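You operate a simulated robot arm through the tools that you are given. There is no shell and no other tool. Be economical: measure what you need, move in short steps, check, and stop when the job is done.

The job below is to be done with a simulated robot arm. You get a single attempt, and the scene is never put back.

Task
Put the 25 small blue bottle from the lower board of the side shelves on top of the black cone there and the 30 small blue bottle on the bottom board of the back shelves. Take the black beacon from the lower board of the back shelves and leave it on the bottom board of the back shelves. Put the battery marked "58" from the top of the steel table on the gasket pack there and the battery marked "36" on top of the orange air filter there. Take the seed tub from the top of the front table and put it on top of the black tape. Any order will do. Set down upright: small blue bottle, seed tub.

Only the result counts: the job must be done as asked and must still hold three seconds after the hand-in. Knocking over, shifting, dropping, spilling or breaking anything else fails it.

Robot
A 7-joint arm with a two-finger parallel gripper on a trunk, on a base that drives. Base frame: it is fixed to the floor where the robot stands at the start and does not move with it; the origin is under the middle of the robot, x ahead of it, y to its left, z up. Units: m, degrees, N and s.
With the tool pointing down near the work surface it reaches from about 0.38 to 0.8 m from the robot's upright axis, wherever it stands. Its first joint turns from -143.0 to 143.0 degrees. Places, roughly: air filter (8x8x4 cm) [-3.8, -7, 0.9]; battery [-3.75, -6.75, 1]; beacon [-0.5, 1.5, 1]; black cone (6x6x5 cm) [0.7, -0.5, 0.8]; black tape [-3.25, -8.5, 1]; bottom board of the back shelves [-0.4, 1.5, 0.6]; gasket pack [-3.75, -7.25, 1]; seed tub [-3, -8.5, 1]; small blue bottle [0.75, -0.5, 0.75]. Payload 3 kg.
The tool frame sits at the grasp point between the pads (the TCP): z along the fingers, y along the line on which they close. The tips reach 0.03 m beyond it. Largest opening 0.11 m; finger width 0.02, thickness 0.01; the body of the gripper, 0.048 by 0.112 m, starts 0.055 m behind the TCP.
Orientation is told as [roll, pitch, yaw] about the base's x, y, z axes, in that order, counted from this pose: with the fingers straight down and closing along the base's y, the tool's x points along the base's -x, its y along +y and its z along -z.

Tools
- The arm moves only by the tool drive_tool. Its argument "increments" is text: rows parted by semicolons, each of 7 numbers parted by spaces: the opening, from 0 (shut) to 1 (fully open), then the shift along the tool's x, y, z in units of 50 mm (1.0 is 50 mm), then the turn, a rotation vector about the tool's x, y, z in units of 4 degrees (1.0 is 4 degrees). In form: gripper tx ty tz wx wy wz; .... A call has 1 to 20 rows; each row shifts and turns the commanded pose from where the row before left it, along the tool's axes as they then stand. A call with a number of a shift or a turn outside -1 to 1 is refused whole. A row lasts 0.2 s, in which the tool goes at most 0.05 m and 8.6 degrees; a call with a longer step from one row to the next is refused whole, and so is a gripper value outside its range. A pose out of reach is approached as far as the arm can. The call stops where the force on the tool passes 40 N (or 10 N more than at its start, if that is more) or the arm is blocked; 0.2 s more then pass. Each finger travels about 0.153 m/s and halts on what it meets, pressing with about 26 N; the grip force reading is that of the motor and also rises with nothing between the fingers. The clock runs only during rows and for 0.2 s after the last one: add rows that do not move to give the fingers time. It gives the time, the measured TCP pose, the force on the tool (base axes), the opening and the grip force at its end, in the units of the frame above (readings bear some noise), with the torque about the TCP (base axes, N m) and any sound that the robot's microphone picked up, and new pictures: "pictures" is both (left out), scene, wrist or none.
- Cameras (640 x 400 px; columns grow to the right, rows downward): "scene" is now at [0.4176, -0.5233, 1.2425]; the picture's right is [-0.00, -0.17, 0.99], its down [-0.66, 0.74, 0.13] and it looks along [-0.75, -0.65, -0.11] (base axes); focal length 214 px, centre (320, 200). "wrist" rides on the gripper at [0.072, 0.017, -0.103] in the tool frame; the picture's right is [-0.23, 0.97, 0.00], its down [-0.76, -0.18, -0.62] and it looks along [-0.61, -0.14, 0.78] (tool axes); focal length 222 px, centre (320, 200). There is no depth. A picture from a camera that has moved, and an enlarged one, comes with that camera's place and axes in the base frame and with its lens.
- lift_body(by): slides the trunk up (or, below 0, down) by that many m; the arm and the scene camera ride with it, the base frame stays. It gives what a move gives, with no picture.
- steer(legs): drives the robot by 1 to 6 legs, each [ahead, turn to the left] in m and degrees, along the robot's own axes; the way and the turn of a leg run together, so that a leg with both is an arc; at most 1.5 m and 180 degrees a leg. The arm and the cameras ride along, it lands a little off, and it stops where it bumps. It gives what a move gives, and a new picture of the scene camera.
- head_to(pan, tilt): turns the head with the scene camera to pan (to the left, within 80 degrees either way) and tilt (down, from -29 to 69), counted from straight ahead of the robot. It gives what a move gives, and a new picture of the scene camera.
- close_up(camera, box): a new picture of the part [left, top, right, bottom] of that camera's present view, enlarged. The clock stands still meanwhile.
- finish_job(): hands the job in; it is judged then, once.

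Work in short steps. Places have to be worked out from the pictures, the camera data and where the tool is seen: move nearer, look again, correct. Check each grasp and each placing, and mend what went wrong. You have 186 turns and 260 pictures in all, those below and enlarged ones among them. Open the gripper and draw the arm clear of the work before you hand the job in, unless the task says otherwise; then end with one line.

The tools are called after "Call:" as name(argument=value, ...) on one line, values as JSON. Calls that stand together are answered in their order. drive_tool: Moves the arm, as the interface text tells. Its arguments: {"type":"object","properties":{"increments":{"type":"string"},"pictures":{"type":"string","enum":["both","scene","wrist","none"]}},"required":["increments"]} The other tools are called the same way: lift_body (by) slides the trunk up or down; steer (legs) drives the base; head_to (pan, tilt) turns the head that bears the scene camera; close_up (camera, box) takes an enlarged picture of a part of a camera's view; finish_job () hands the job in.

At the start:

```text
time_s: 0.0
tool_pos: [0.3824, -0.4454, 1.128]
tool_rot: [0.0, 0.0, -0.3]
force: [0.7, 0.5, -0.1]
torque: [0.0, -0.03, 0.05]
grip_width: 0.1103
grasp_force: 0.0
trunk travel left (down, up): [-0.325, 0.165]
robot x, y, heading: [0.0011, -0.0013, 0.3]
head pan, tilt: [-80.2, 48.1]
```

scene: 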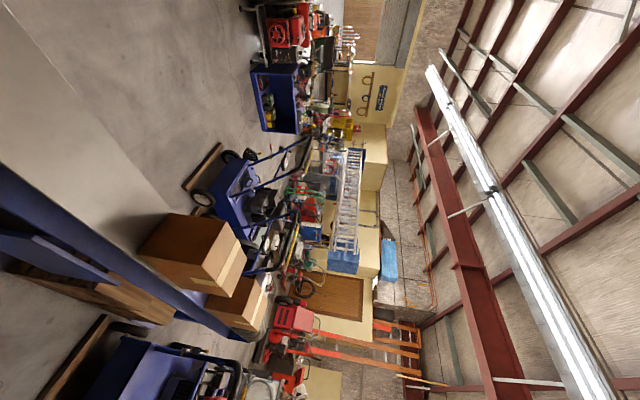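
wrist: 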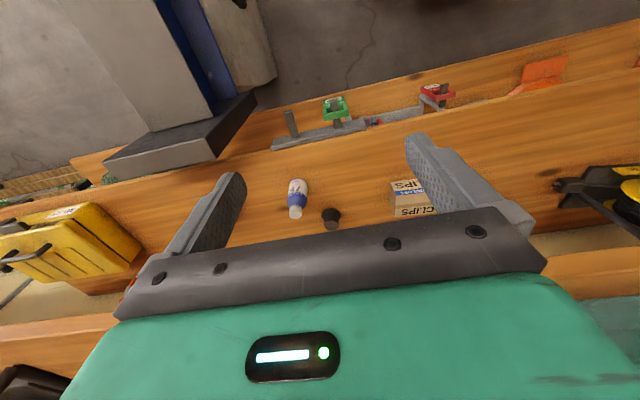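

I'll point the head toward the side shelves (right side) to see the scene camera's behaviour.

Call:
head_to(pan=-40, tilt=45)

```text
time_s: 1.1
tool_pos: [0.3831, -0.4445, 1.1275]
tool_rot: [0.1, 0.0, -0.3]
force: [0.4, -0.1, -0.6]
torque: [0.03, 0.0, 0.05]
grip_width: 0.1099
grasp_force: 0.1
trunk travel left (down, up): [-0.325, 0.165]
robot x, y, heading: [-0.0004, -0.0004, 0.2]
head pan, tilt: [-40.0, 45.0]
camera scene: at [0.422, -0.4981, 1.1941], right [0.0, -0.77, 0.64], down [-0.7, 0.46, 0.54], along [-0.71, -0.45, -0.54], focal length 214 px, centre (320, 200)
```

scene: 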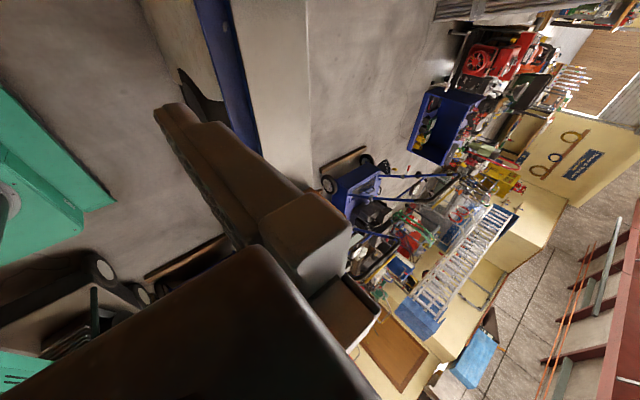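

The head axes are pitched forward by 90°: pan 0 looks straight down, and negative tilt looks forward. I'll look at the side shelf now.

Call:
head_to(pan=0, tilt=-29)

Call:
close_up(camera="wrist", box=[220, 80, 480, 260])

```text
time_s: 2.5
tool_pos: [0.3827, -0.4454, 1.1278]
tool_rot: [0.0, 0.0, -0.3]
force: [0.2, -0.4, 0.3]
torque: [0.01, 0.03, -0.01]
grip_width: 0.1103
grasp_force: 0.0
trunk travel left (down, up): [-0.325, 0.165]
robot x, y, heading: [0.0024, -0.0014, 0.2]
head pan, tilt: [0.0, -28.6]
camera scene: at [0.5334, -0.4465, 1.1893], right [-0.01, -1.0, 0.0], down [-0.88, 0.01, -0.48], along [0.48, 0.0, -0.88], focal length 214 px, centre (320, 200)
```

scene: 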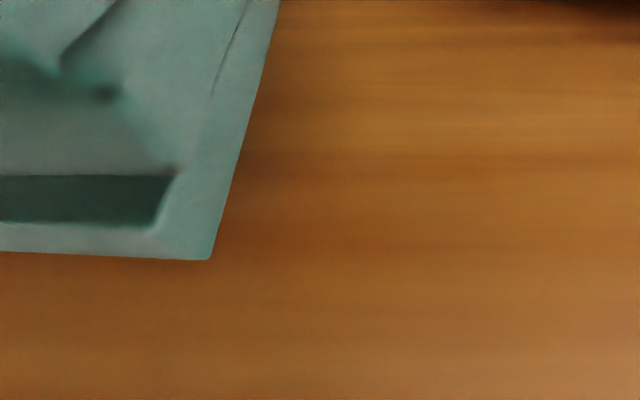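

```text
2.22 times, centred on (350, 170) of wrist
camera zoom: at [0.3111, -0.4263, 1.2315], right [0.23, 0.97, 0.0], down [0.76, -0.18, 0.62], along [0.61, -0.15, -0.78], focal length 494 px, centre (253, 267)
```

zoom: 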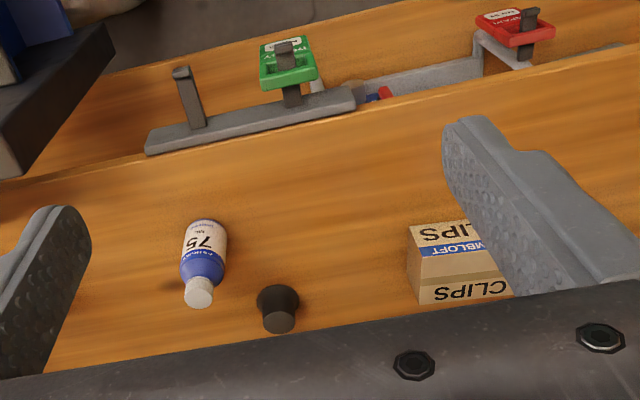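

The scene camera looks blocked by something very near. I'll look straight down, and zoom in on the labels in the wrist view.

Call:
head_to(pan=0, tilt=5)

Call:
close_up(camera="wrist", box=[270, 160, 370, 240])

```text
time_s: 3.5
tool_pos: [0.3822, -0.4452, 1.1279]
tool_rot: [0.0, 0.0, -0.4]
force: [0.0, 0.1, -1.2]
torque: [-0.02, 0.01, -0.01]
grip_width: 0.1102
grasp_force: 0.0
trunk travel left (down, up): [-0.325, 0.165]
robot x, y, heading: [-0.0017, 0.0015, 0.2]
head pan, tilt: [0.0, 5.0]
camera scene: at [0.4854, -0.4461, 1.1645], right [-0.01, -1.0, 0.0], down [-1.0, 0.01, 0.09], along [-0.09, 0.0, -1.0], focal length 214 px, centre (320, 200)
```

scene: 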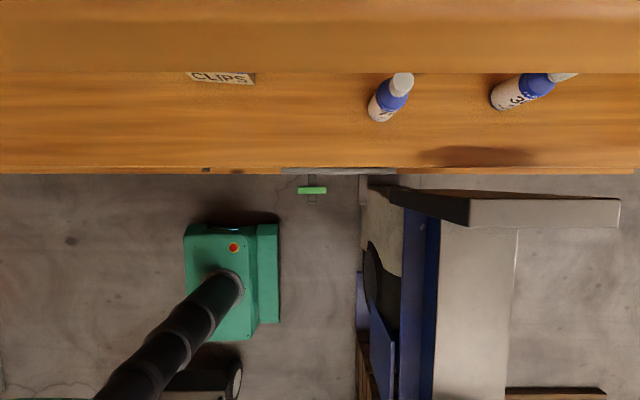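

```text
5.00 times, centred on (320, 200) of wrist
camera zoom: at [0.3111, -0.4263, 1.2315], right [0.23, 0.97, 0.0], down [0.76, -0.18, 0.62], along [0.61, -0.15, -0.78], focal length 1111 px, centre (320, 200)
```

zoom: 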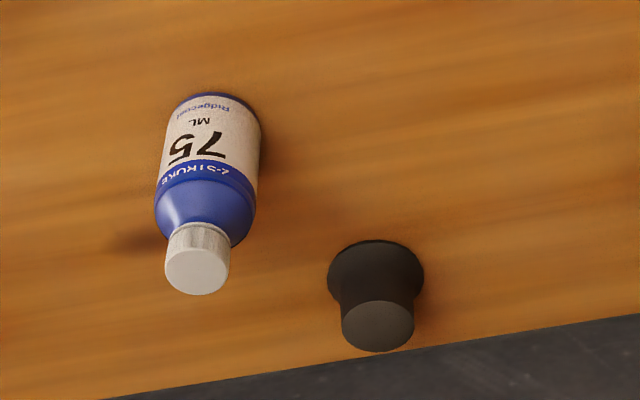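

Now the scene camera sees the bottles from the front. I'll zoom in on both.

Call:
close_up(camera="scene", box=[350, 60, 430, 130])

Call:
close_up(camera="scene", box=[470, 60, 590, 130])

```text
5.71 times, centred on (390, 95) of scene
camera zoom: at [0.4854, -0.4461, 1.1645], right [-0.01, -1.0, 0.0], down [-1.0, 0.01, 0.09], along [-0.09, 0.0, -1.0], focal length 1226 px, centre (-80, 800)
```

zoom: 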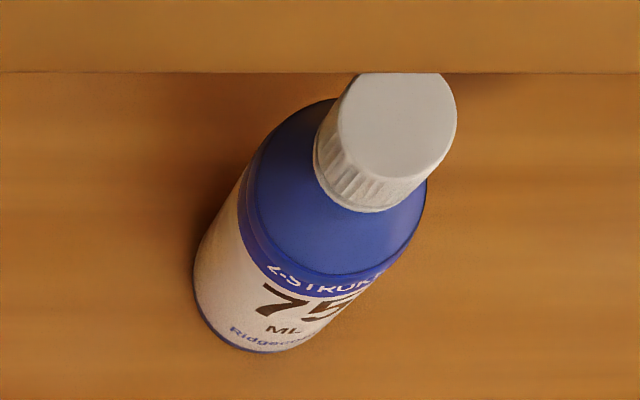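

```text
5.33 times, centred on (530, 95) of scene
camera zoom: at [0.4854, -0.4461, 1.1645], right [-0.01, -1.0, 0.0], down [-1.0, 0.01, 0.09], along [-0.09, 0.0, -1.0], focal length 1144 px, centre (-800, 760)
```

zoom: 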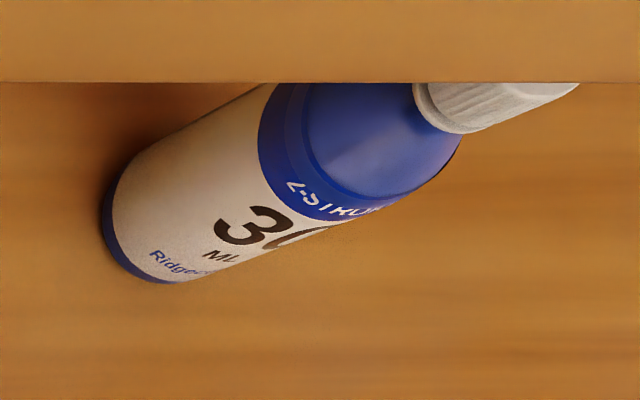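

The bottle by the cone is "75". "30" is to its right, and I still need to find "25". I'll back off 0.3 m so the scene camera looks in under the upper board.

Call:
steer(legs=[[-0.3, 0]])

Call:
head_to(pan=0, tilt=-29)

```text
time_s: 5.3
tool_pos: [0.1516, -0.4521, 1.1317]
tool_rot: [-0.1, -0.1, -1.2]
force: [-0.3, 0.6, 0.6]
torque: [-0.02, -0.01, -0.03]
grip_width: 0.1103
grasp_force: 0.1
trunk travel left (down, up): [-0.325, 0.165]
robot x, y, heading: [-0.2258, -0.0033, -0.7]
head pan, tilt: [0.0, 5.0]
stopped in leg 1: the robot was blocked; the commanded pose is now the measured one
camera scene: at [0.2537, -0.4539, 1.1674], right [-0.02, -1.0, 0.0], down [-1.0, 0.02, 0.09], along [-0.09, 0.0, -1.0], focal length 214 px, centre (320, 200)
```

scene: 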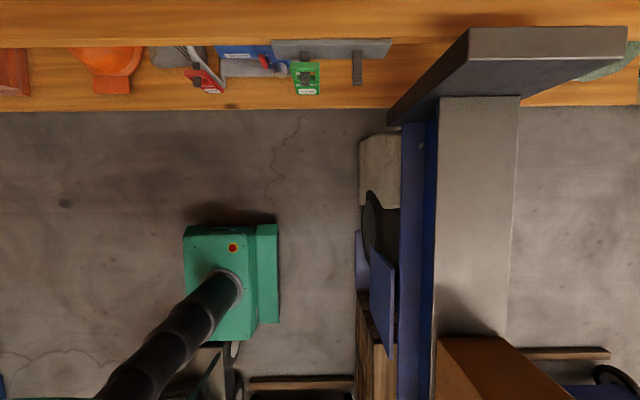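

```text
time_s: 6.3
tool_pos: [0.151, -0.4521, 1.13]
tool_rot: [0.0, -0.1, -1.2]
force: [-0.2, -0.7, 0.1]
torque: [-0.01, 0.02, -0.02]
grip_width: 0.1098
grasp_force: 0.0
trunk travel left (down, up): [-0.325, 0.165]
robot x, y, heading: [-0.2218, -0.0028, -0.7]
head pan, tilt: [0.0, -28.6]
camera scene: at [0.3018, -0.4548, 1.192], right [-0.02, -1.0, 0.0], down [-0.88, 0.02, -0.48], along [0.48, -0.01, -0.88], focal length 214 px, centre (320, 200)
```

scene: 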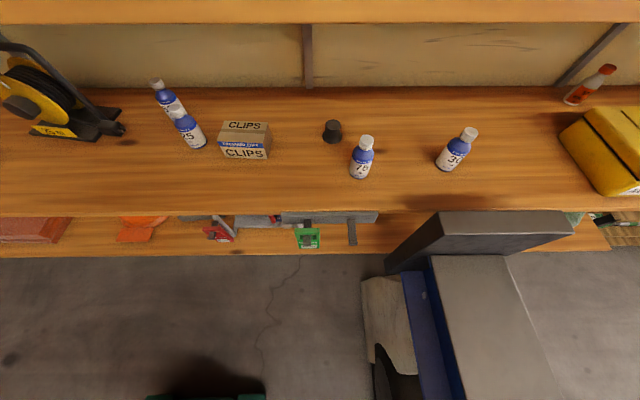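

All bottles are visible now. I'll zoom in on the left pair and the whole row.

Call:
close_up(camera="scene", box=[130, 60, 290, 170])

Call:
close_up(camera="scene", box=[310, 90, 510, 200])

Call:
drive_tool(increments="1 0 0 0 0 0 0", pictures="wrist")

```text
3.64 times, centred on (210, 115) of scene
camera zoom: at [0.3018, -0.4548, 1.192], right [-0.02, -1.0, 0.0], down [-0.88, 0.02, -0.48], along [0.48, -0.01, -0.88], focal length 780 px, centre (720, 509)
```

zoom: 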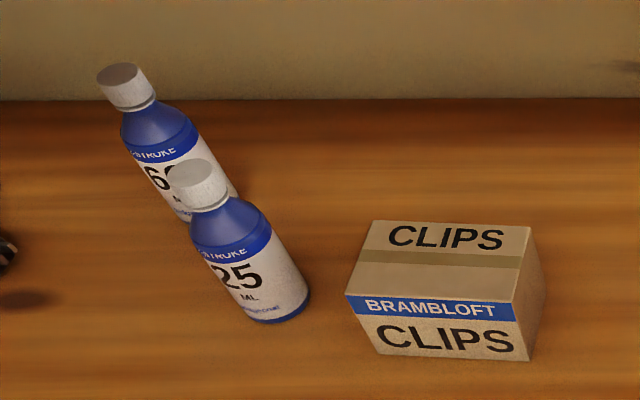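

```text
3.20 times, centred on (410, 145) of scene
camera zoom: at [0.3018, -0.4548, 1.192], right [-0.02, -1.0, 0.0], down [-0.88, 0.02, -0.48], along [0.48, -0.01, -0.88], focal length 686 px, centre (32, 376)
```

zoom: 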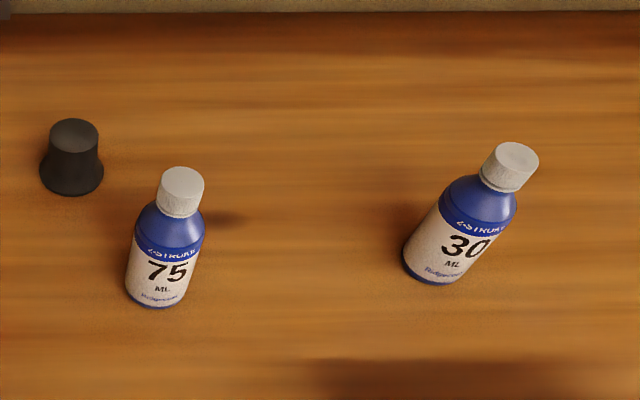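

```text
time_s: 6.7
tool_pos: [0.1508, -0.4521, 1.1304]
tool_rot: [-0.1, -0.2, -1.1]
force: [-0.1, -0.4, -0.1]
torque: [-0.01, 0.01, 0.01]
grip_width: 0.11
grasp_force: 0.1
trunk travel left (down, up): [-0.325, 0.165]
robot x, y, heading: [-0.2277, -0.0019, -0.7]
head pan, tilt: [0.0, -28.6]
camera wrist: at [0.0797, -0.4316, 1.2336], right [0.25, 0.97, 0.0], down [0.76, -0.19, 0.62], along [0.61, -0.15, -0.78], focal length 222 px, centre (320, 200)
```

wrist: 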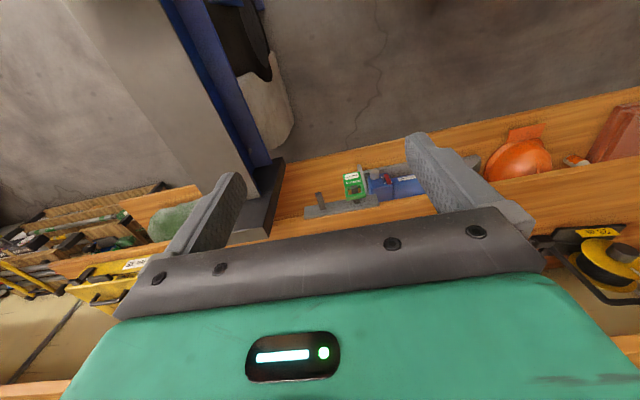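

Fixes so far: lower board z≈0.77, bottle 25 ≈(0.71,-0.13), cone ≈(0.725,-0.497), bottle 30 ≈(0.62,-0.775). There is about 0.33 m of room under the upper board, so I'll grasp with a tilted tool. First I'll drive forward a little and lower the trunk.

Call:
steer(legs=[[0.13, 0.9]])

Call:
lift_body(by=-0.1)

Call:
drive_tool(increments="1 0 1 0 0 0 0; 1 0 1 0 0 0 0; 1 0 1 0 0 0 0; 1 0 1 0 0 0 0; 1 0 1 0 0 0 0; 1 0 1 0 0 0 0; 1 -1 0 0 0 0 0; 1 -1 0 0.0 0 0 0; 1 0 0 0 0 0 0", pictures="scene")

```text
time_s: 7.9
tool_pos: [0.2852, -0.4462, 1.1308]
tool_rot: [-0.1, -0.1, -0.3]
force: [-0.1, 0.1, 0.1]
torque: [0.02, -0.01, -0.01]
grip_width: 0.1099
grasp_force: 0.2
trunk travel left (down, up): [-0.325, 0.165]
robot x, y, heading: [-0.0976, -0.0014, 0.3]
head pan, tilt: [0.0, -28.6]
camera scene: at [0.4353, -0.4479, 1.1923], right [-0.01, -1.0, 0.0], down [-0.88, 0.0, -0.48], along [0.48, 0.0, -0.88], focal length 214 px, centre (320, 200)
```

scene: 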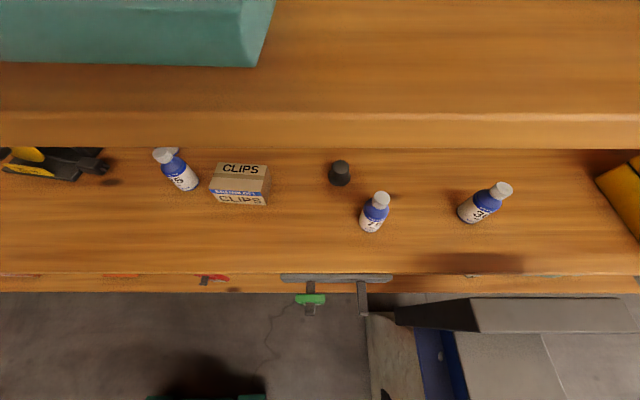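

```text
time_s: 9.3
tool_pos: [0.2856, -0.4476, 1.0315]
tool_rot: [-0.1, -0.1, -0.4]
force: [0.1, 1.4, 0.2]
torque: [0.0, -0.03, 0.0]
grip_width: 0.1102
grasp_force: 0.0
trunk travel left (down, up): [-0.225, 0.265]
robot x, y, heading: [-0.0977, -0.0021, 0.1]
head pan, tilt: [0.0, -28.6]
```

```text
time_s: 11.1
tool_pos: [0.3598, -0.1475, 1.0295]
tool_rot: [0.0, 1.2, -0.4]
force: [-42.0, -0.7, 0.5]
torque: [0.12, -3.4, 1.23]
grip_width: 0.11
grasp_force: 0.1
trunk travel left (down, up): [-0.225, 0.265]
robot x, y, heading: [-0.1018, -0.0051, 0.2]
head pan, tilt: [0.0, -28.6]
stopped in row 8: the force on the tool passed its limit at 100 N (the readings are from after the stop); the commanded pose is now the measured one
camera scene: at [0.5088, -0.1486, 1.0839], right [-0.01, -1.0, 0.0], down [-0.9, 0.01, -0.43], along [0.43, 0.0, -0.9], focal length 214 px, centre (320, 200)
```

scene: 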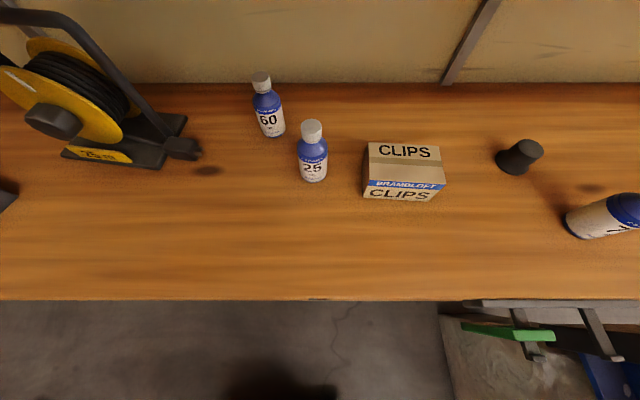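

The "scene" camera head turns out to ride on the hand, and it bumped the upper board's edge. I'll back off, lower below that board, then pitch the tool forward in stages.

Call:
drive_tool(increments="1 1 0 0 0 0 0; 1 0.4 0 0 0 0 0; 1 0 0 1 0 0 0; 1 0 0 0.7 0 0 0; 1 0 0 0 0 -1 0; 1 0 0 0 0 -1 0; 1 0 0 0 0 -1 0; 1 0 0 0 0 -1 0; 1 0 0 0 0 -1 0; 1 0 0 0 0 -1 0; 1 0 0 0 0 -1 0; 1 0 0 0 0 0 0", pictures="scene")

```text
time_s: 13.7
tool_pos: [0.2916, -0.1475, 0.9435]
tool_rot: [0.0, -22.9, -0.3]
force: [-0.1, -0.3, 0.6]
torque: [-0.02, 0.02, 0.03]
grip_width: 0.1099
grasp_force: 0.0
out of reach, approached as far as the arm can: row 11
trunk travel left (down, up): [-0.225, 0.265]
robot x, y, heading: [-0.1001, -0.0028, 0.2]
head pan, tilt: [0.0, -28.6]
camera scene: at [0.4066, -0.1479, 1.0575], right [-0.01, -1.0, 0.0], down [-0.62, 0.0, -0.78], along [0.78, 0.0, -0.62], focal length 214 px, centre (320, 200)
```

scene: 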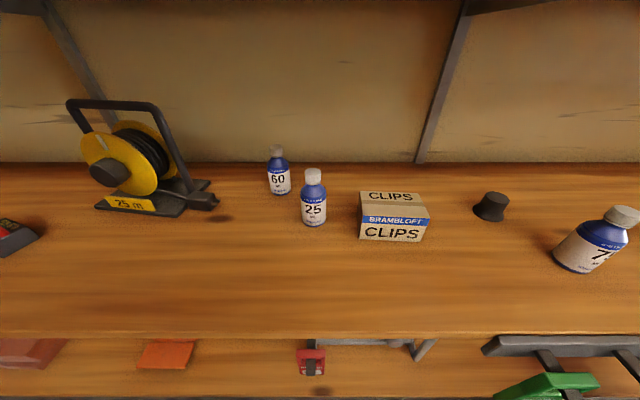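

The view is good. I'll move forward 7 cm and keep pitching.

Call:
drive_tool(increments="1 -0.92 0 0.39 0 0 0; 1 -0.35 0 0.15 0 0 0; 1 0 0 0 0 -1 0; 1 0 0 0 0 -1 0; 1 0 0 0 0 -1 0; 1 0 0 0 0 -1 0; 1 0 0 0 0 -1 0; 1 0 0 0 0 0 0", pictures="none")

Call:
head_to(pan=0, tilt=0)

```text
time_s: 15.4
tool_pos: [0.3762, -0.1588, 0.9552]
tool_rot: [0.0, -38.9, -0.4]
force: [0.3, 0.1, 0.7]
torque: [0.02, -0.01, 0.03]
grip_width: 0.11
grasp_force: 0.0
out of reach, approached as far as the arm can: row 6, 7
trunk travel left (down, up): [-0.225, 0.265]
robot x, y, heading: [-0.0948, -0.0051, 0.3]
head pan, tilt: [0.0, -28.6]
```

```text
time_s: 16.4
tool_pos: [0.3765, -0.1597, 0.9546]
tool_rot: [0.1, -38.9, -0.4]
force: [0.2, -0.2, 0.8]
torque: [-0.02, -0.01, 0.04]
grip_width: 0.1101
grasp_force: 0.0
trunk travel left (down, up): [-0.225, 0.265]
robot x, y, heading: [-0.1016, -0.0036, 0.6]
head pan, tilt: [0.0, 0.0]
camera scene: at [0.4371, -0.1596, 1.0535], right [-0.01, -1.0, 0.0], down [-0.78, 0.01, -0.63], along [0.63, 0.0, -0.78], focal length 214 px, centre (320, 200)
```

scene: 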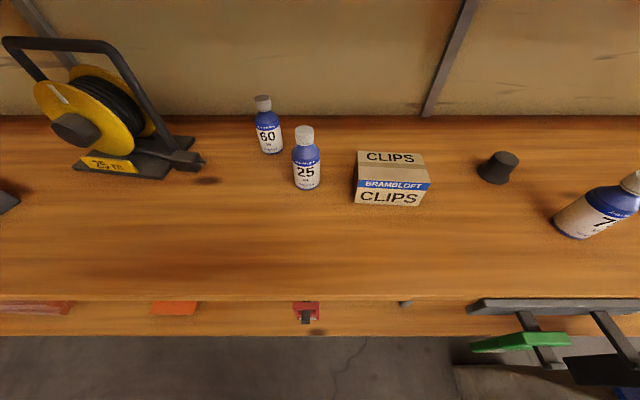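

Bottle 25 axis ≈(0.715,-0.136). I'll move forward and down 3 rows with a y correction, then pitch on towards -60.

Call:
drive_tool(increments="1 -0.31 0.16 0.68 0 0 0; 1 -0.31 0.16 0.68 0 0 0; 1 -0.31 0.16 0.68 0 0 0; 1 0 0 0 0 -1 0; 1 0 0 0 0 -1 0; 1 0 0 0 0 -1 0; 1 0 0 0 0 -1 0; 1 0 0 0 0 -1 0; 1 0 0 0 0 0 0", pictures="both")

```text
time_s: 18.4
tool_pos: [0.4765, -0.1359, 0.9053]
tool_rot: [0.1, -58.9, -0.3]
force: [0.6, -0.3, -0.7]
torque: [0.02, 0.02, 0.0]
grip_width: 0.1098
grasp_force: 0.1
trunk travel left (down, up): [-0.225, 0.265]
robot x, y, heading: [-0.1007, -0.0058, 0.3]
head pan, tilt: [0.0, 0.0]
camera scene: at [0.5001, -0.1356, 1.0176], right [-0.01, -1.0, 0.0], down [-0.52, 0.0, -0.86], along [0.86, 0.0, -0.52], focal length 214 px, centre (320, 200)
camera wrist: at [0.3518, -0.1158, 0.8959], right [0.12, 0.97, 0.2], down [-0.14, -0.18, 0.97], along [0.98, -0.15, 0.12], focal length 222 px, centre (320, 200)
```

scene: 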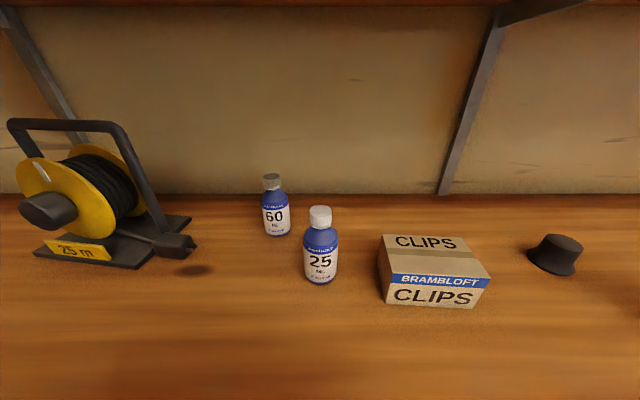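
wrist: 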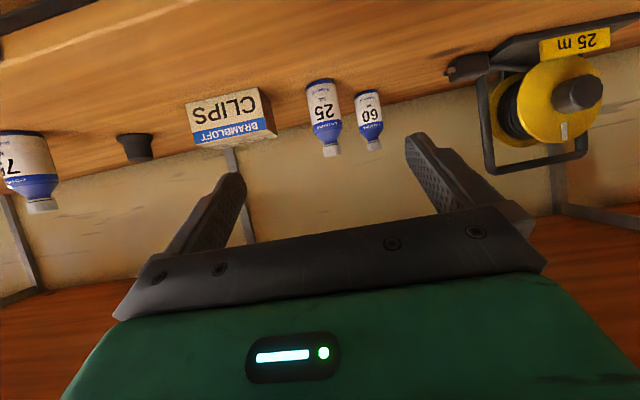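

The tool is aligned with bottle 25. I'll approach two thirds of the way and check.

Call:
drive_tool(increments="1 -0.174 0 0.824 0 0 0; 1 -0.174 0 0.824 0 0 0; 1 -0.174 0 0.824 0 0 0; 1 -0.174 0 0.824 0 0 0; 1 0 0 0 0 0 0", pictures="both")

```text
time_s: 19.6
tool_pos: [0.6379, -0.1358, 0.8495]
tool_rot: [0.1, -58.9, -0.3]
force: [0.3, 0.0, -0.5]
torque: [0.0, -0.01, 0.01]
grip_width: 0.11
grasp_force: 0.1
trunk travel left (down, up): [-0.225, 0.265]
robot x, y, heading: [-0.0991, -0.008, 0.4]
head pan, tilt: [0.0, 0.0]
camera scene: at [0.6612, -0.1364, 0.9633], right [-0.01, -1.0, 0.0], down [-0.52, 0.0, -0.86], along [0.86, -0.01, -0.52], focal length 214 px, centre (320, 200)
camera wrist: at [0.5129, -0.1165, 0.8415], right [0.12, 0.97, 0.2], down [-0.14, -0.18, 0.97], along [0.98, -0.15, 0.12], focal length 222 px, centre (320, 200)
```

scene: 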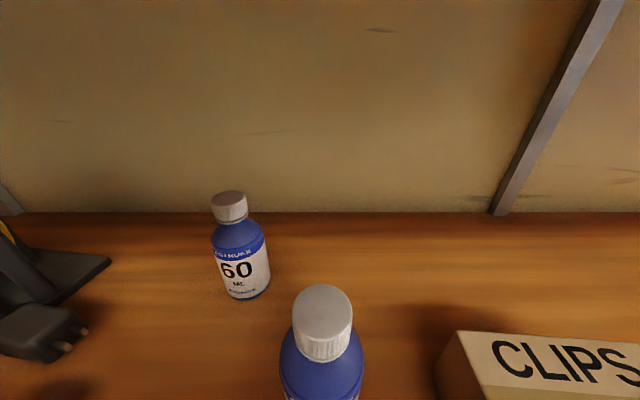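
wrist: 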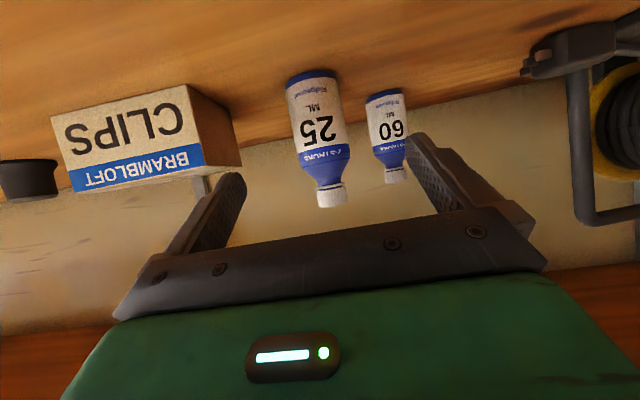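

Alignment is right. Final approach, then close.

Call:
drive_tool(increments="1 -0.163 0 0.8 0 0 0; 1 -0.163 0 0.8 0 0 0; 1 0 0 0 0 0 0; 0.6 0 0 0 0 0 0; 0.2 0 0 0 0 0 0; 0.2 0 0 0 0 0 0; 0.2 0 0 0 0 0 0", pictures="wrist")

```text
time_s: 21.2
tool_pos: [0.7142, -0.1373, 0.8215]
tool_rot: [0.1, -58.9, -0.4]
force: [0.6, -0.8, 3.5]
torque: [-0.08, -0.09, 0.0]
grip_width: 0.046
grasp_force: 26.1
trunk travel left (down, up): [-0.225, 0.265]
robot x, y, heading: [-0.1052, -0.0022, 0.5]
head pan, tilt: [0.0, 0.0]
camera wrist: at [0.5893, -0.1176, 0.8134], right [0.12, 0.97, 0.2], down [-0.14, -0.18, 0.97], along [0.98, -0.15, 0.12], focal length 222 px, centre (320, 200)
```

wrist: 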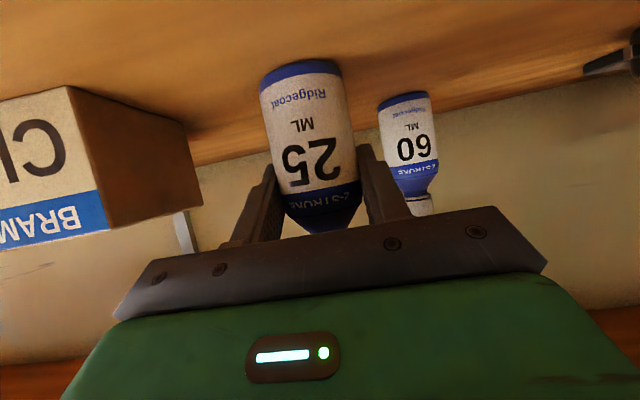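

Bottle 25 is held at width 0.046. I'll lift slightly, draw back in front of the clips box, and check.

Call:
drive_tool(increments="0.2 -0.342 0 -0.207 0 0 0; 0.2 0.208 0 -0.78 0 0 0; 0.2 0.208 0 -0.78 0 0 0; 0.2 0.208 0 -0.78 0 0 0; 0.2 0.208 0 -0.78 0 0 0; 0.2 0 0 0 0 0 0", pictures="wrist")

```text
time_s: 22.6
tool_pos: [0.5556, -0.1356, 0.8861]
tool_rot: [0.0, -58.8, -0.4]
force: [0.7, -0.7, -0.9]
torque: [0.0, 0.05, -0.01]
grip_width: 0.0456
grasp_force: 26.0
trunk travel left (down, up): [-0.225, 0.265]
robot x, y, heading: [-0.1009, -0.0026, 0.4]
head pan, tilt: [0.0, 0.0]
camera wrist: at [0.4304, -0.1158, 0.8777], right [0.12, 0.97, 0.19], down [-0.14, -0.18, 0.97], along [0.98, -0.15, 0.12], focal length 222 px, centre (320, 200)
```

wrist: 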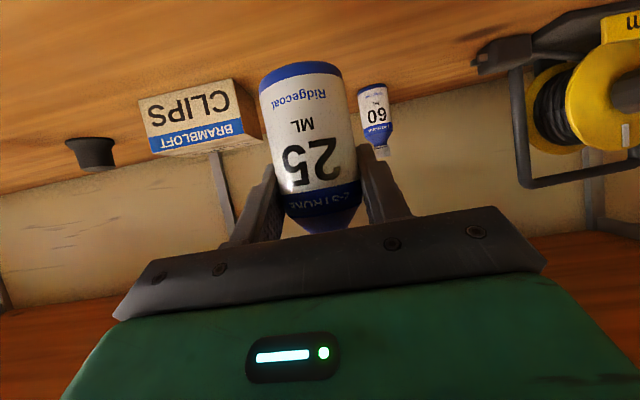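

Now I'll slide right 0.30 m in front of the boxes and yaw -20° so the hand keeps away from bottle 75.

Call:
drive_tool(increments="0.2 0 -1 0 0 0 0; 0.2 0 -1 0 0 0 0; 0.2 0 -1 0 0 0 0; 0.2 0 -1 0 0 0 0; 0.2 0 -1 0 0 0 0; 0.2 0 -1 0 0 0 0; 0.2 0 0 0 0.856 0 0.517; 0.2 0 0 0 0.856 0 0.517; 0.2 0 0 0 0.856 0 0.517; 0.2 0 0 0 0.856 0 0.517; 0.2 0 0 0 0.856 0 0.517; 0.2 0 0 0 0 0 0", pictures="both")

```text
time_s: 25.2
tool_pos: [0.5559, -0.4348, 0.8867]
tool_rot: [0.1, -59.0, -20.5]
force: [-0.5, 0.4, 0.2]
torque: [0.02, 0.02, -0.01]
grip_width: 0.0462
grasp_force: 25.9
trunk travel left (down, up): [-0.225, 0.265]
robot x, y, heading: [-0.0962, -0.0036, 0.2]
head pan, tilt: [0.0, 0.0]
camera scene: at [0.578, -0.443, 0.9999], right [-0.35, -0.94, 0.0], down [-0.48, 0.18, -0.86], along [0.8, -0.3, -0.52], focal length 214 px, centre (320, 200)
camera wrist: at [0.4448, -0.3734, 0.8782], right [0.45, 0.87, 0.2], down [-0.19, -0.12, 0.97], along [0.87, -0.48, 0.12], focal length 222 px, centre (320, 200)
```

scene: 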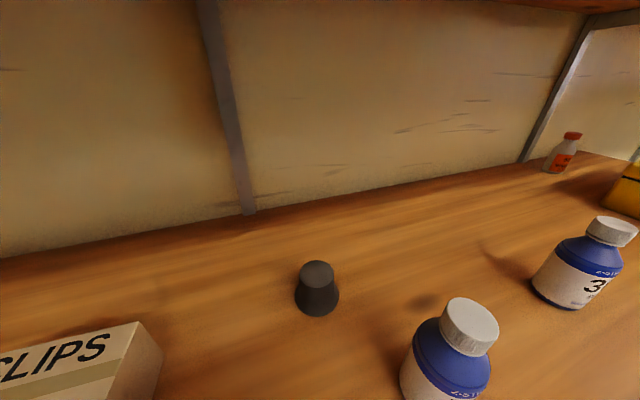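
wrist: 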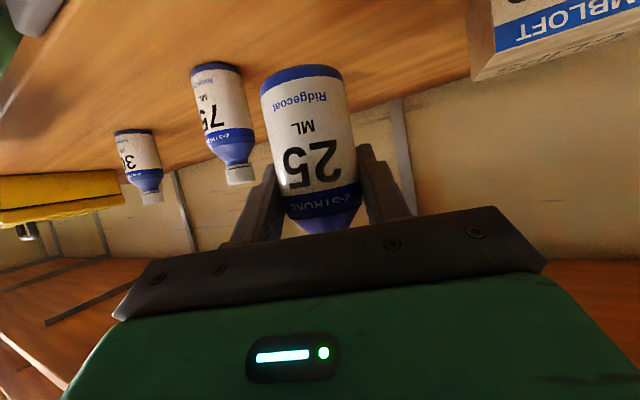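

I'll zoom in on the cone for a precise fix.

Call:
close_up(camera="scene", box=[270, 240, 370, 330])

```text
4.44 times, centred on (320, 285) of scene
camera zoom: at [0.578, -0.443, 0.9999], right [-0.35, -0.94, 0.0], down [-0.48, 0.18, -0.86], along [0.8, -0.3, -0.52], focal length 953 px, centre (320, -178)
```

zoom: 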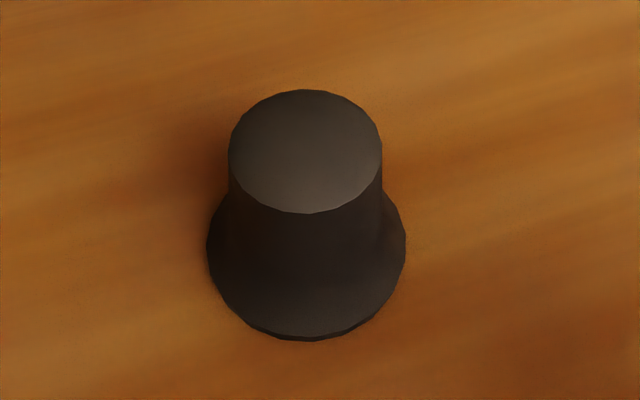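

Cone top is ≈(0.722,-0.494). I'll move over it at this height, clear by about 1.5 cm.

Call:
drive_tool(increments="0.2 -0.4535 0.014 0.755 0 0 0; 0.2 -0.4535 0.014 0.755 0 0 0; 0.2 -0.4535 0.014 0.755 0 0 0; 0.2 -0.4535 0.014 0.755 0 0 0; 0.2 0 0 0 0 0 0", pictures="both")

```text
time_s: 26.4
tool_pos: [0.7228, -0.4925, 0.8878]
tool_rot: [0.1, -58.7, -20.6]
force: [0.0, -0.6, -1.6]
torque: [-0.05, -0.04, -0.01]
grip_width: 0.0461
grasp_force: 26.0
trunk travel left (down, up): [-0.225, 0.265]
robot x, y, heading: [-0.0977, -0.0045, 0.4]
head pan, tilt: [0.0, 0.0]
camera scene: at [0.7448, -0.5013, 1.0002], right [-0.35, -0.94, 0.0], down [-0.48, 0.18, -0.86], along [0.8, -0.3, -0.52], focal length 214 px, centre (320, 200)
camera wrist: at [0.6115, -0.4317, 0.8786], right [0.45, 0.87, 0.2], down [-0.19, -0.12, 0.97], along [0.87, -0.48, 0.11], focal length 222 px, centre (320, 200)
```

scene: 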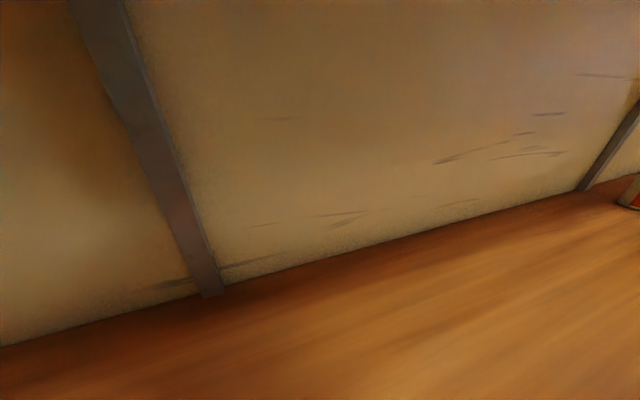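
wrist: 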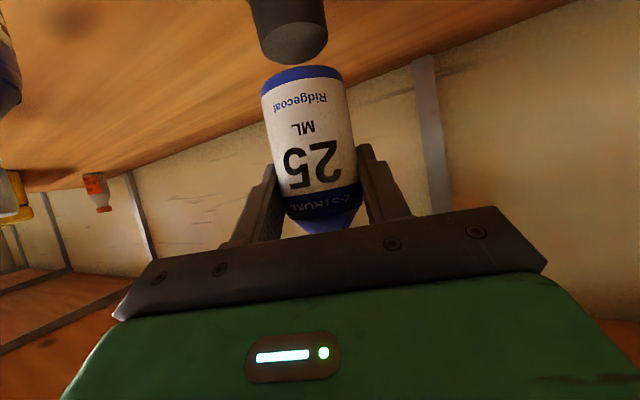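

The bottle hovers over the cone, aligned to within millimetres. I'll lower 13 mm and look.

Call:
drive_tool(increments="0.2 0.111 -0.04 0.067 0 0 0; 0.2 0.111 0 0.067 0 0 0; 0.2 0 0 0 0 0 0", pictures="wrist")

Call:
close_up(camera="wrist", box=[220, 0, 380, 100])

```text
time_s: 27.2
tool_pos: [0.7216, -0.4965, 0.8746]
tool_rot: [0.0, -59.0, -20.4]
force: [0.5, -0.1, -1.3]
torque: [0.0, 0.0, 0.02]
grip_width: 0.0463
grasp_force: 26.1
trunk travel left (down, up): [-0.225, 0.265]
robot x, y, heading: [-0.0991, -0.0046, 0.5]
head pan, tilt: [0.0, 0.0]
camera wrist: at [0.6105, -0.4346, 0.8655], right [0.45, 0.87, 0.2], down [-0.19, -0.12, 0.97], along [0.87, -0.47, 0.11], focal length 222 px, centre (320, 200)
```

wrist: 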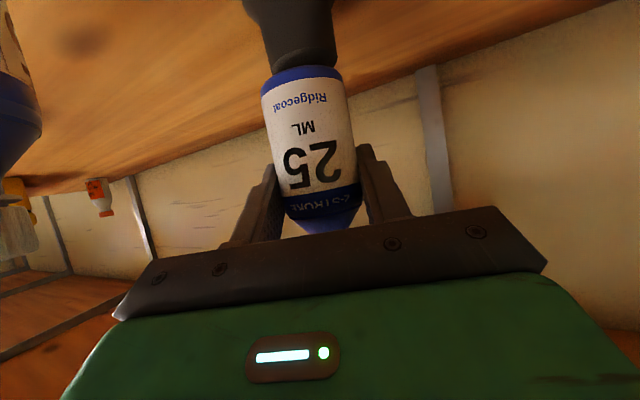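

```text
4.00 times, centred on (300, 50) of wrist
camera zoom: at [0.6105, -0.4346, 0.8655], right [0.45, 0.87, 0.2], down [-0.19, -0.12, 0.97], along [0.87, -0.47, 0.11], focal length 888 px, centre (400, 800)
```

zoom: 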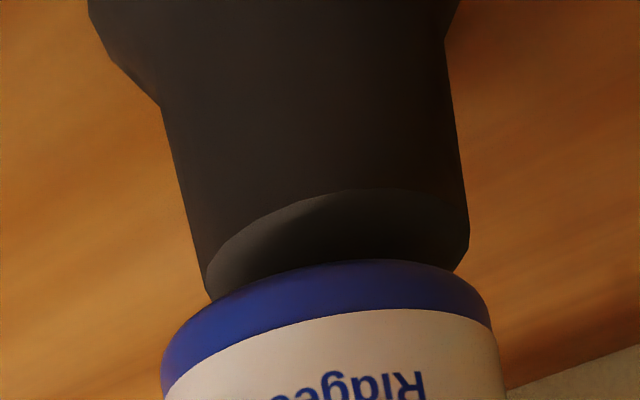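

Aligned to about 1–2 mm, with a gap of roughly 1 cm. I'll lower in small steps and watch the force.

Call:
drive_tool(increments="0.2 0.06 0.03 0.03 0 0 0; 0.2 0.043 0 0.026 0 0 0; 0.2 0.043 0 0.026 0 0 0; 0.2 0 0 0 0 0 0", pictures="none")

Call:
close_up(camera="wrist", box=[220, 0, 380, 100])

```text
time_s: 28.2
tool_pos: [0.7217, -0.4955, 0.8664]
tool_rot: [0.1, -58.9, -20.4]
force: [-1.0, -1.7, 0.1]
torque: [-0.07, -0.01, -0.01]
grip_width: 0.046
grasp_force: 25.8
trunk travel left (down, up): [-0.225, 0.265]
robot x, y, heading: [-0.0962, -0.0029, 0.3]
head pan, tilt: [0.0, 0.0]
```

```text
4.00 times, centred on (300, 50) of wrist
camera zoom: at [0.6112, -0.4343, 0.8571], right [0.45, 0.87, 0.2], down [-0.19, -0.12, 0.97], along [0.87, -0.48, 0.12], focal length 888 px, centre (400, 800)
```

zoom: 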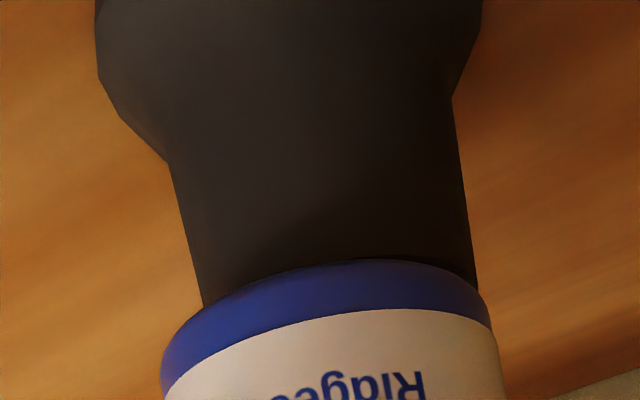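

Nearly touching. I'll shift left another 1.5 mm and go down in 2 mm steps until force rises.

Call:
drive_tool(increments="0.2 0.034 0.03 0.021 0 0 0; 0.2 0 0 0 0 0 0", pictures="none")

Call:
drive_tool(increments="0.2 0.034 0 0.021 0 0 0; 0.2 0 0 0 0 0 0", pictures="none")

Call:
drive_tool(increments="0.2 0.034 0 0.021 0 0 0; 0.2 0 0 0 0 0 0", pictures="wrist")

```text
time_s: 28.8
tool_pos: [0.7218, -0.4945, 0.8658]
tool_rot: [0.0, -59.1, -20.4]
force: [-0.9, -6.3, 12.9]
torque: [-0.48, -0.1, -0.08]
grip_width: 0.0461
grasp_force: 25.8
trunk travel left (down, up): [-0.225, 0.265]
robot x, y, heading: [-0.098, -0.0025, 0.3]
head pan, tilt: [0.0, 0.0]
```

```text
time_s: 29.4
tool_pos: [0.7217, -0.4954, 0.8631]
tool_rot: [0.2, -59.1, -20.5]
force: [-1.5, -7.5, 22.3]
torque: [-0.42, -0.01, -0.07]
grip_width: 0.0464
grasp_force: 25.6
trunk travel left (down, up): [-0.225, 0.265]
robot x, y, heading: [-0.0981, -0.0047, 0.4]
head pan, tilt: [0.0, 0.0]
```

```text
time_s: 30.0
tool_pos: [0.7208, -0.4933, 0.8614]
tool_rot: [0.0, -59.0, -20.4]
force: [-2.7, -4.8, 20.6]
torque: [-0.34, 0.09, -0.04]
grip_width: 0.0459
grasp_force: 26.1
trunk travel left (down, up): [-0.225, 0.265]
robot x, y, heading: [-0.0993, -0.0041, 0.5]
head pan, tilt: [0.0, 0.0]
camera wrist: at [0.6102, -0.432, 0.852], right [0.45, 0.87, 0.2], down [-0.19, -0.12, 0.97], along [0.87, -0.47, 0.12], focal length 222 px, centre (320, 200)
```

wrist: 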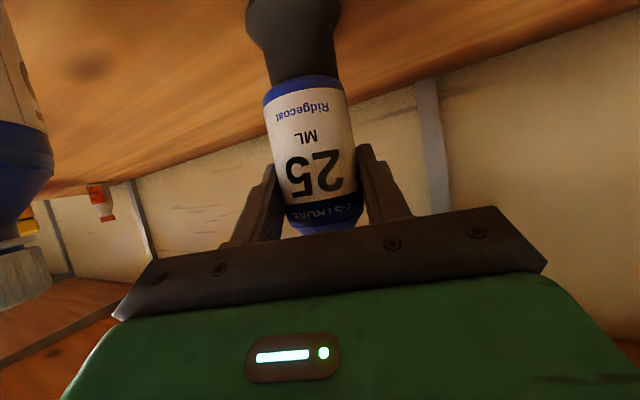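

Contact confirmed (≈20 N). I'll raise 1 mm to relieve it, then open gently.

Call:
drive_tool(increments="0.2 -0.02 0 -0.012 0 0 0; 0.45 0 0 0 0 0 0; 0.6 0 0 0 0 0 0; 0.8 0 0 0 0 0 0; 0.8 0 0 0 0 0 0", pictures="wrist")

```text
time_s: 31.2
tool_pos: [0.7232, -0.4932, 0.8599]
tool_rot: [0.2, -58.9, -20.4]
force: [-0.1, -0.4, 0.1]
torque: [-0.02, 0.02, -0.02]
grip_width: 0.088
grasp_force: 0.0
trunk travel left (down, up): [-0.225, 0.265]
robot x, y, heading: [-0.0985, -0.0057, 0.2]
head pan, tilt: [0.0, 0.0]
camera wrist: at [0.6117, -0.4321, 0.8515], right [0.45, 0.87, 0.2], down [-0.19, -0.12, 0.97], along [0.87, -0.47, 0.11], focal length 222 px, centre (320, 200)
```

wrist: 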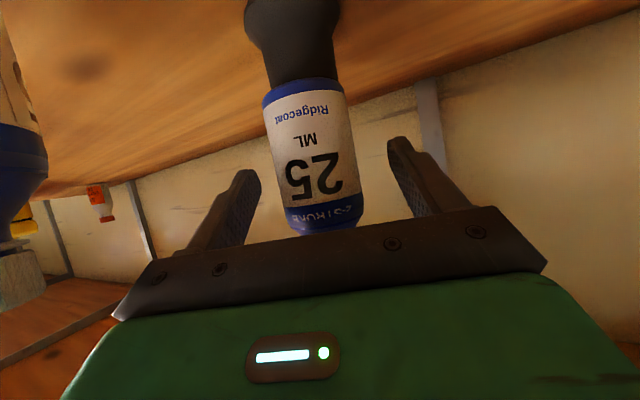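

Bottle 25 stands on the cone. I'll retreat horizontally.

Call:
drive_tool(increments="0.8 0.438 0 -0.73 0 0 0; 0.8 0.438 0 -0.73 0 0 0; 0.8 0.438 0 -0.73 0 0 0; 0.8 0.438 0 -0.73 0 0 0; 0.8 0 0 0 0 0 0", pictures="scene")

```text
time_s: 32.4
tool_pos: [0.5619, -0.4317, 0.8594]
tool_rot: [0.4, -58.9, -20.7]
force: [0.2, 0.4, 1.5]
torque: [0.03, -0.01, -0.02]
grip_width: 0.088
grasp_force: 0.0
trunk travel left (down, up): [-0.225, 0.265]
robot x, y, heading: [-0.097, -0.0023, 0.3]
head pan, tilt: [0.0, 0.0]
camera scene: at [0.5848, -0.4398, 0.973], right [-0.35, -0.94, 0.0], down [-0.48, 0.18, -0.86], along [0.8, -0.3, -0.52], focal length 214 px, centre (320, 200)
```

scene: 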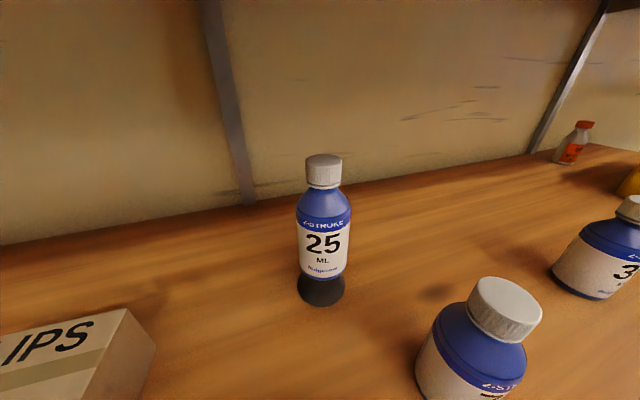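

Bottle 25 done. For bottle 30, I'll draw the tool back and then drive the base forward 0.1 m for reach.

Call:
drive_tool(increments="1 0.246 -0.305 -0.798 0 0 0; 1 0.246 -0.305 -0.798 0 0 0; 1 0.246 -0.305 -0.798 0 0 0; 1 0 0 0 0 0 0", pictures="none")

Call:
steer(legs=[[0.1, 0]])

```text
time_s: 33.4
tool_pos: [0.4329, -0.4335, 0.8912]
tool_rot: [-0.1, -58.9, -20.4]
force: [0.4, 0.0, 0.4]
torque: [0.01, 0.03, -0.04]
grip_width: 0.11
grasp_force: 0.0
trunk travel left (down, up): [-0.225, 0.265]
robot x, y, heading: [-0.0987, -0.0058, 0.5]
head pan, tilt: [0.0, 0.0]
```

```text
time_s: 34.5
tool_pos: [0.5341, -0.4334, 0.8932]
tool_rot: [0.2, -59.1, -20.4]
force: [0.3, 0.1, 0.3]
torque: [-0.04, 0.01, 0.03]
grip_width: 0.1102
grasp_force: 0.0
trunk travel left (down, up): [-0.225, 0.265]
robot x, y, heading: [0.0042, -0.0003, 0.4]
head pan, tilt: [0.0, 0.0]
camera scene: at [0.5566, -0.4406, 1.0057], right [-0.35, -0.94, 0.0], down [-0.48, 0.18, -0.86], along [0.8, -0.3, -0.52], focal length 214 px, centre (320, 200)
```

scene: 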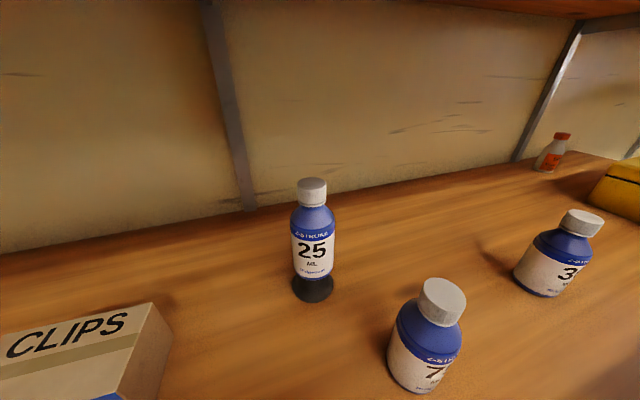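

Bottle 30 axis ≈(0.627,-0.774). I'll yaw to -44° and move to a raised pre-grasp in front of it, passing ahead of bottle 75.

Call:
drive_tool(increments="1 0.329 -0.24 -0.547 0 0 0; 1 0 0 0 0.857 0 0.515; 1 0 0 0 0.857 0 0.515; 1 0 0 0 0.857 0 0.515; 1 0 0 0 0.857 0 0.515; 1 0 0 0 0.857 0 0.515; 1 0 0 0 0.857 0 0.515; 1 -0.356 -0.563 0.593 0 0 0; 1 -0.356 -0.563 0.593 0 0 0; 1 -0.356 -0.563 0.593 0 0 0; 1 -0.356 -0.563 0.593 0 0 0; 1 -0.356 -0.563 0.593 0 0 0; 1 -0.356 -0.563 0.593 0 0 0; 1 0 0 0 0 0 0", pictures="both")

```text
time_s: 37.5
tool_pos: [0.529, -0.6986, 0.8913]
tool_rot: [0.0, -58.9, -44.5]
force: [-0.4, 0.4, -0.2]
torque: [0.04, -0.02, 0.07]
grip_width: 0.1101
grasp_force: 0.1
trunk travel left (down, up): [-0.225, 0.265]
robot x, y, heading: [0.0022, -0.0017, 0.5]
head pan, tilt: [0.0, 0.0]
camera scene: at [0.546, -0.7142, 1.0047], right [-0.7, -0.71, 0.0], down [-0.37, 0.36, -0.86], along [0.61, -0.6, -0.52], focal length 214 px, centre (320, 200)
camera wrist: at [0.4518, -0.5963, 0.8829], right [0.77, 0.61, 0.19], down [-0.22, -0.03, 0.97], along [0.6, -0.79, 0.12], focal length 222 px, centre (320, 200)
```

scene: 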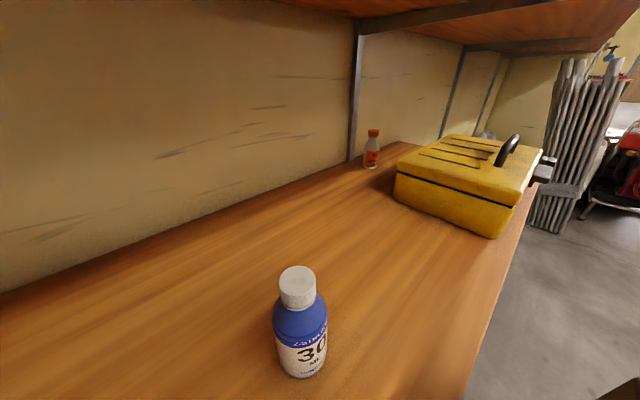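
wrist: 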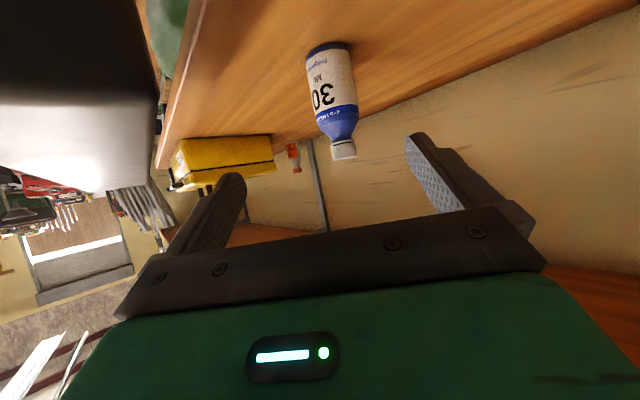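

Bottle 30 axis is ≈(0.632,-0.777). I'll approach along the tool axis and then close.

Call:
drive_tool(increments="1 -0.02 0.332 0.9 0 0 0; 1 -0.02 0 0.98 0 0 0; 1 -0.01 0 0.98 0 0 0; 1 0 0 0.1 0 0 0; 1 0 0 0 0 0 0; 0.6 0 0 0 0 0 0; 0.2 0 0 0 0 0 0; 0.2 0 0 0 0 0 0; 0.2 0 0 0 0 0 0", pictures="wrist")

```text
time_s: 39.5
tool_pos: [0.6266, -0.7681, 0.8241]
tool_rot: [-0.1, -59.0, -44.3]
force: [0.2, -0.2, 0.1]
torque: [-0.11, 0.02, -0.02]
grip_width: 0.0455
grasp_force: 25.7
out of reach, approached as far as the arm can: row 3
trunk travel left (down, up): [-0.225, 0.265]
robot x, y, heading: [-0.0009, -0.0086, 0.2]
head pan, tilt: [0.0, 0.0]
camera wrist: at [0.5506, -0.6659, 0.8156], right [0.76, 0.61, 0.19], down [-0.22, -0.03, 0.97], along [0.6, -0.79, 0.12], focal length 222 px, centre (320, 200)
```

wrist: 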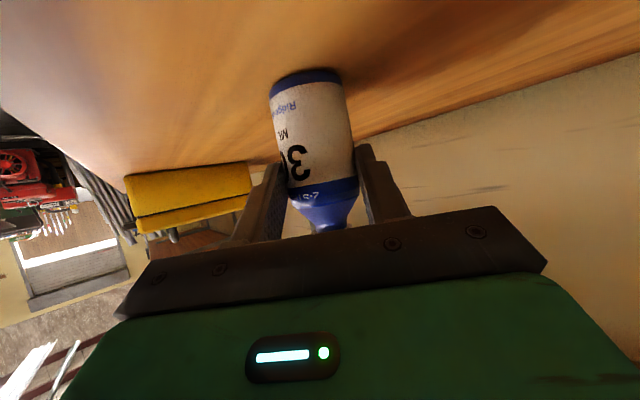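

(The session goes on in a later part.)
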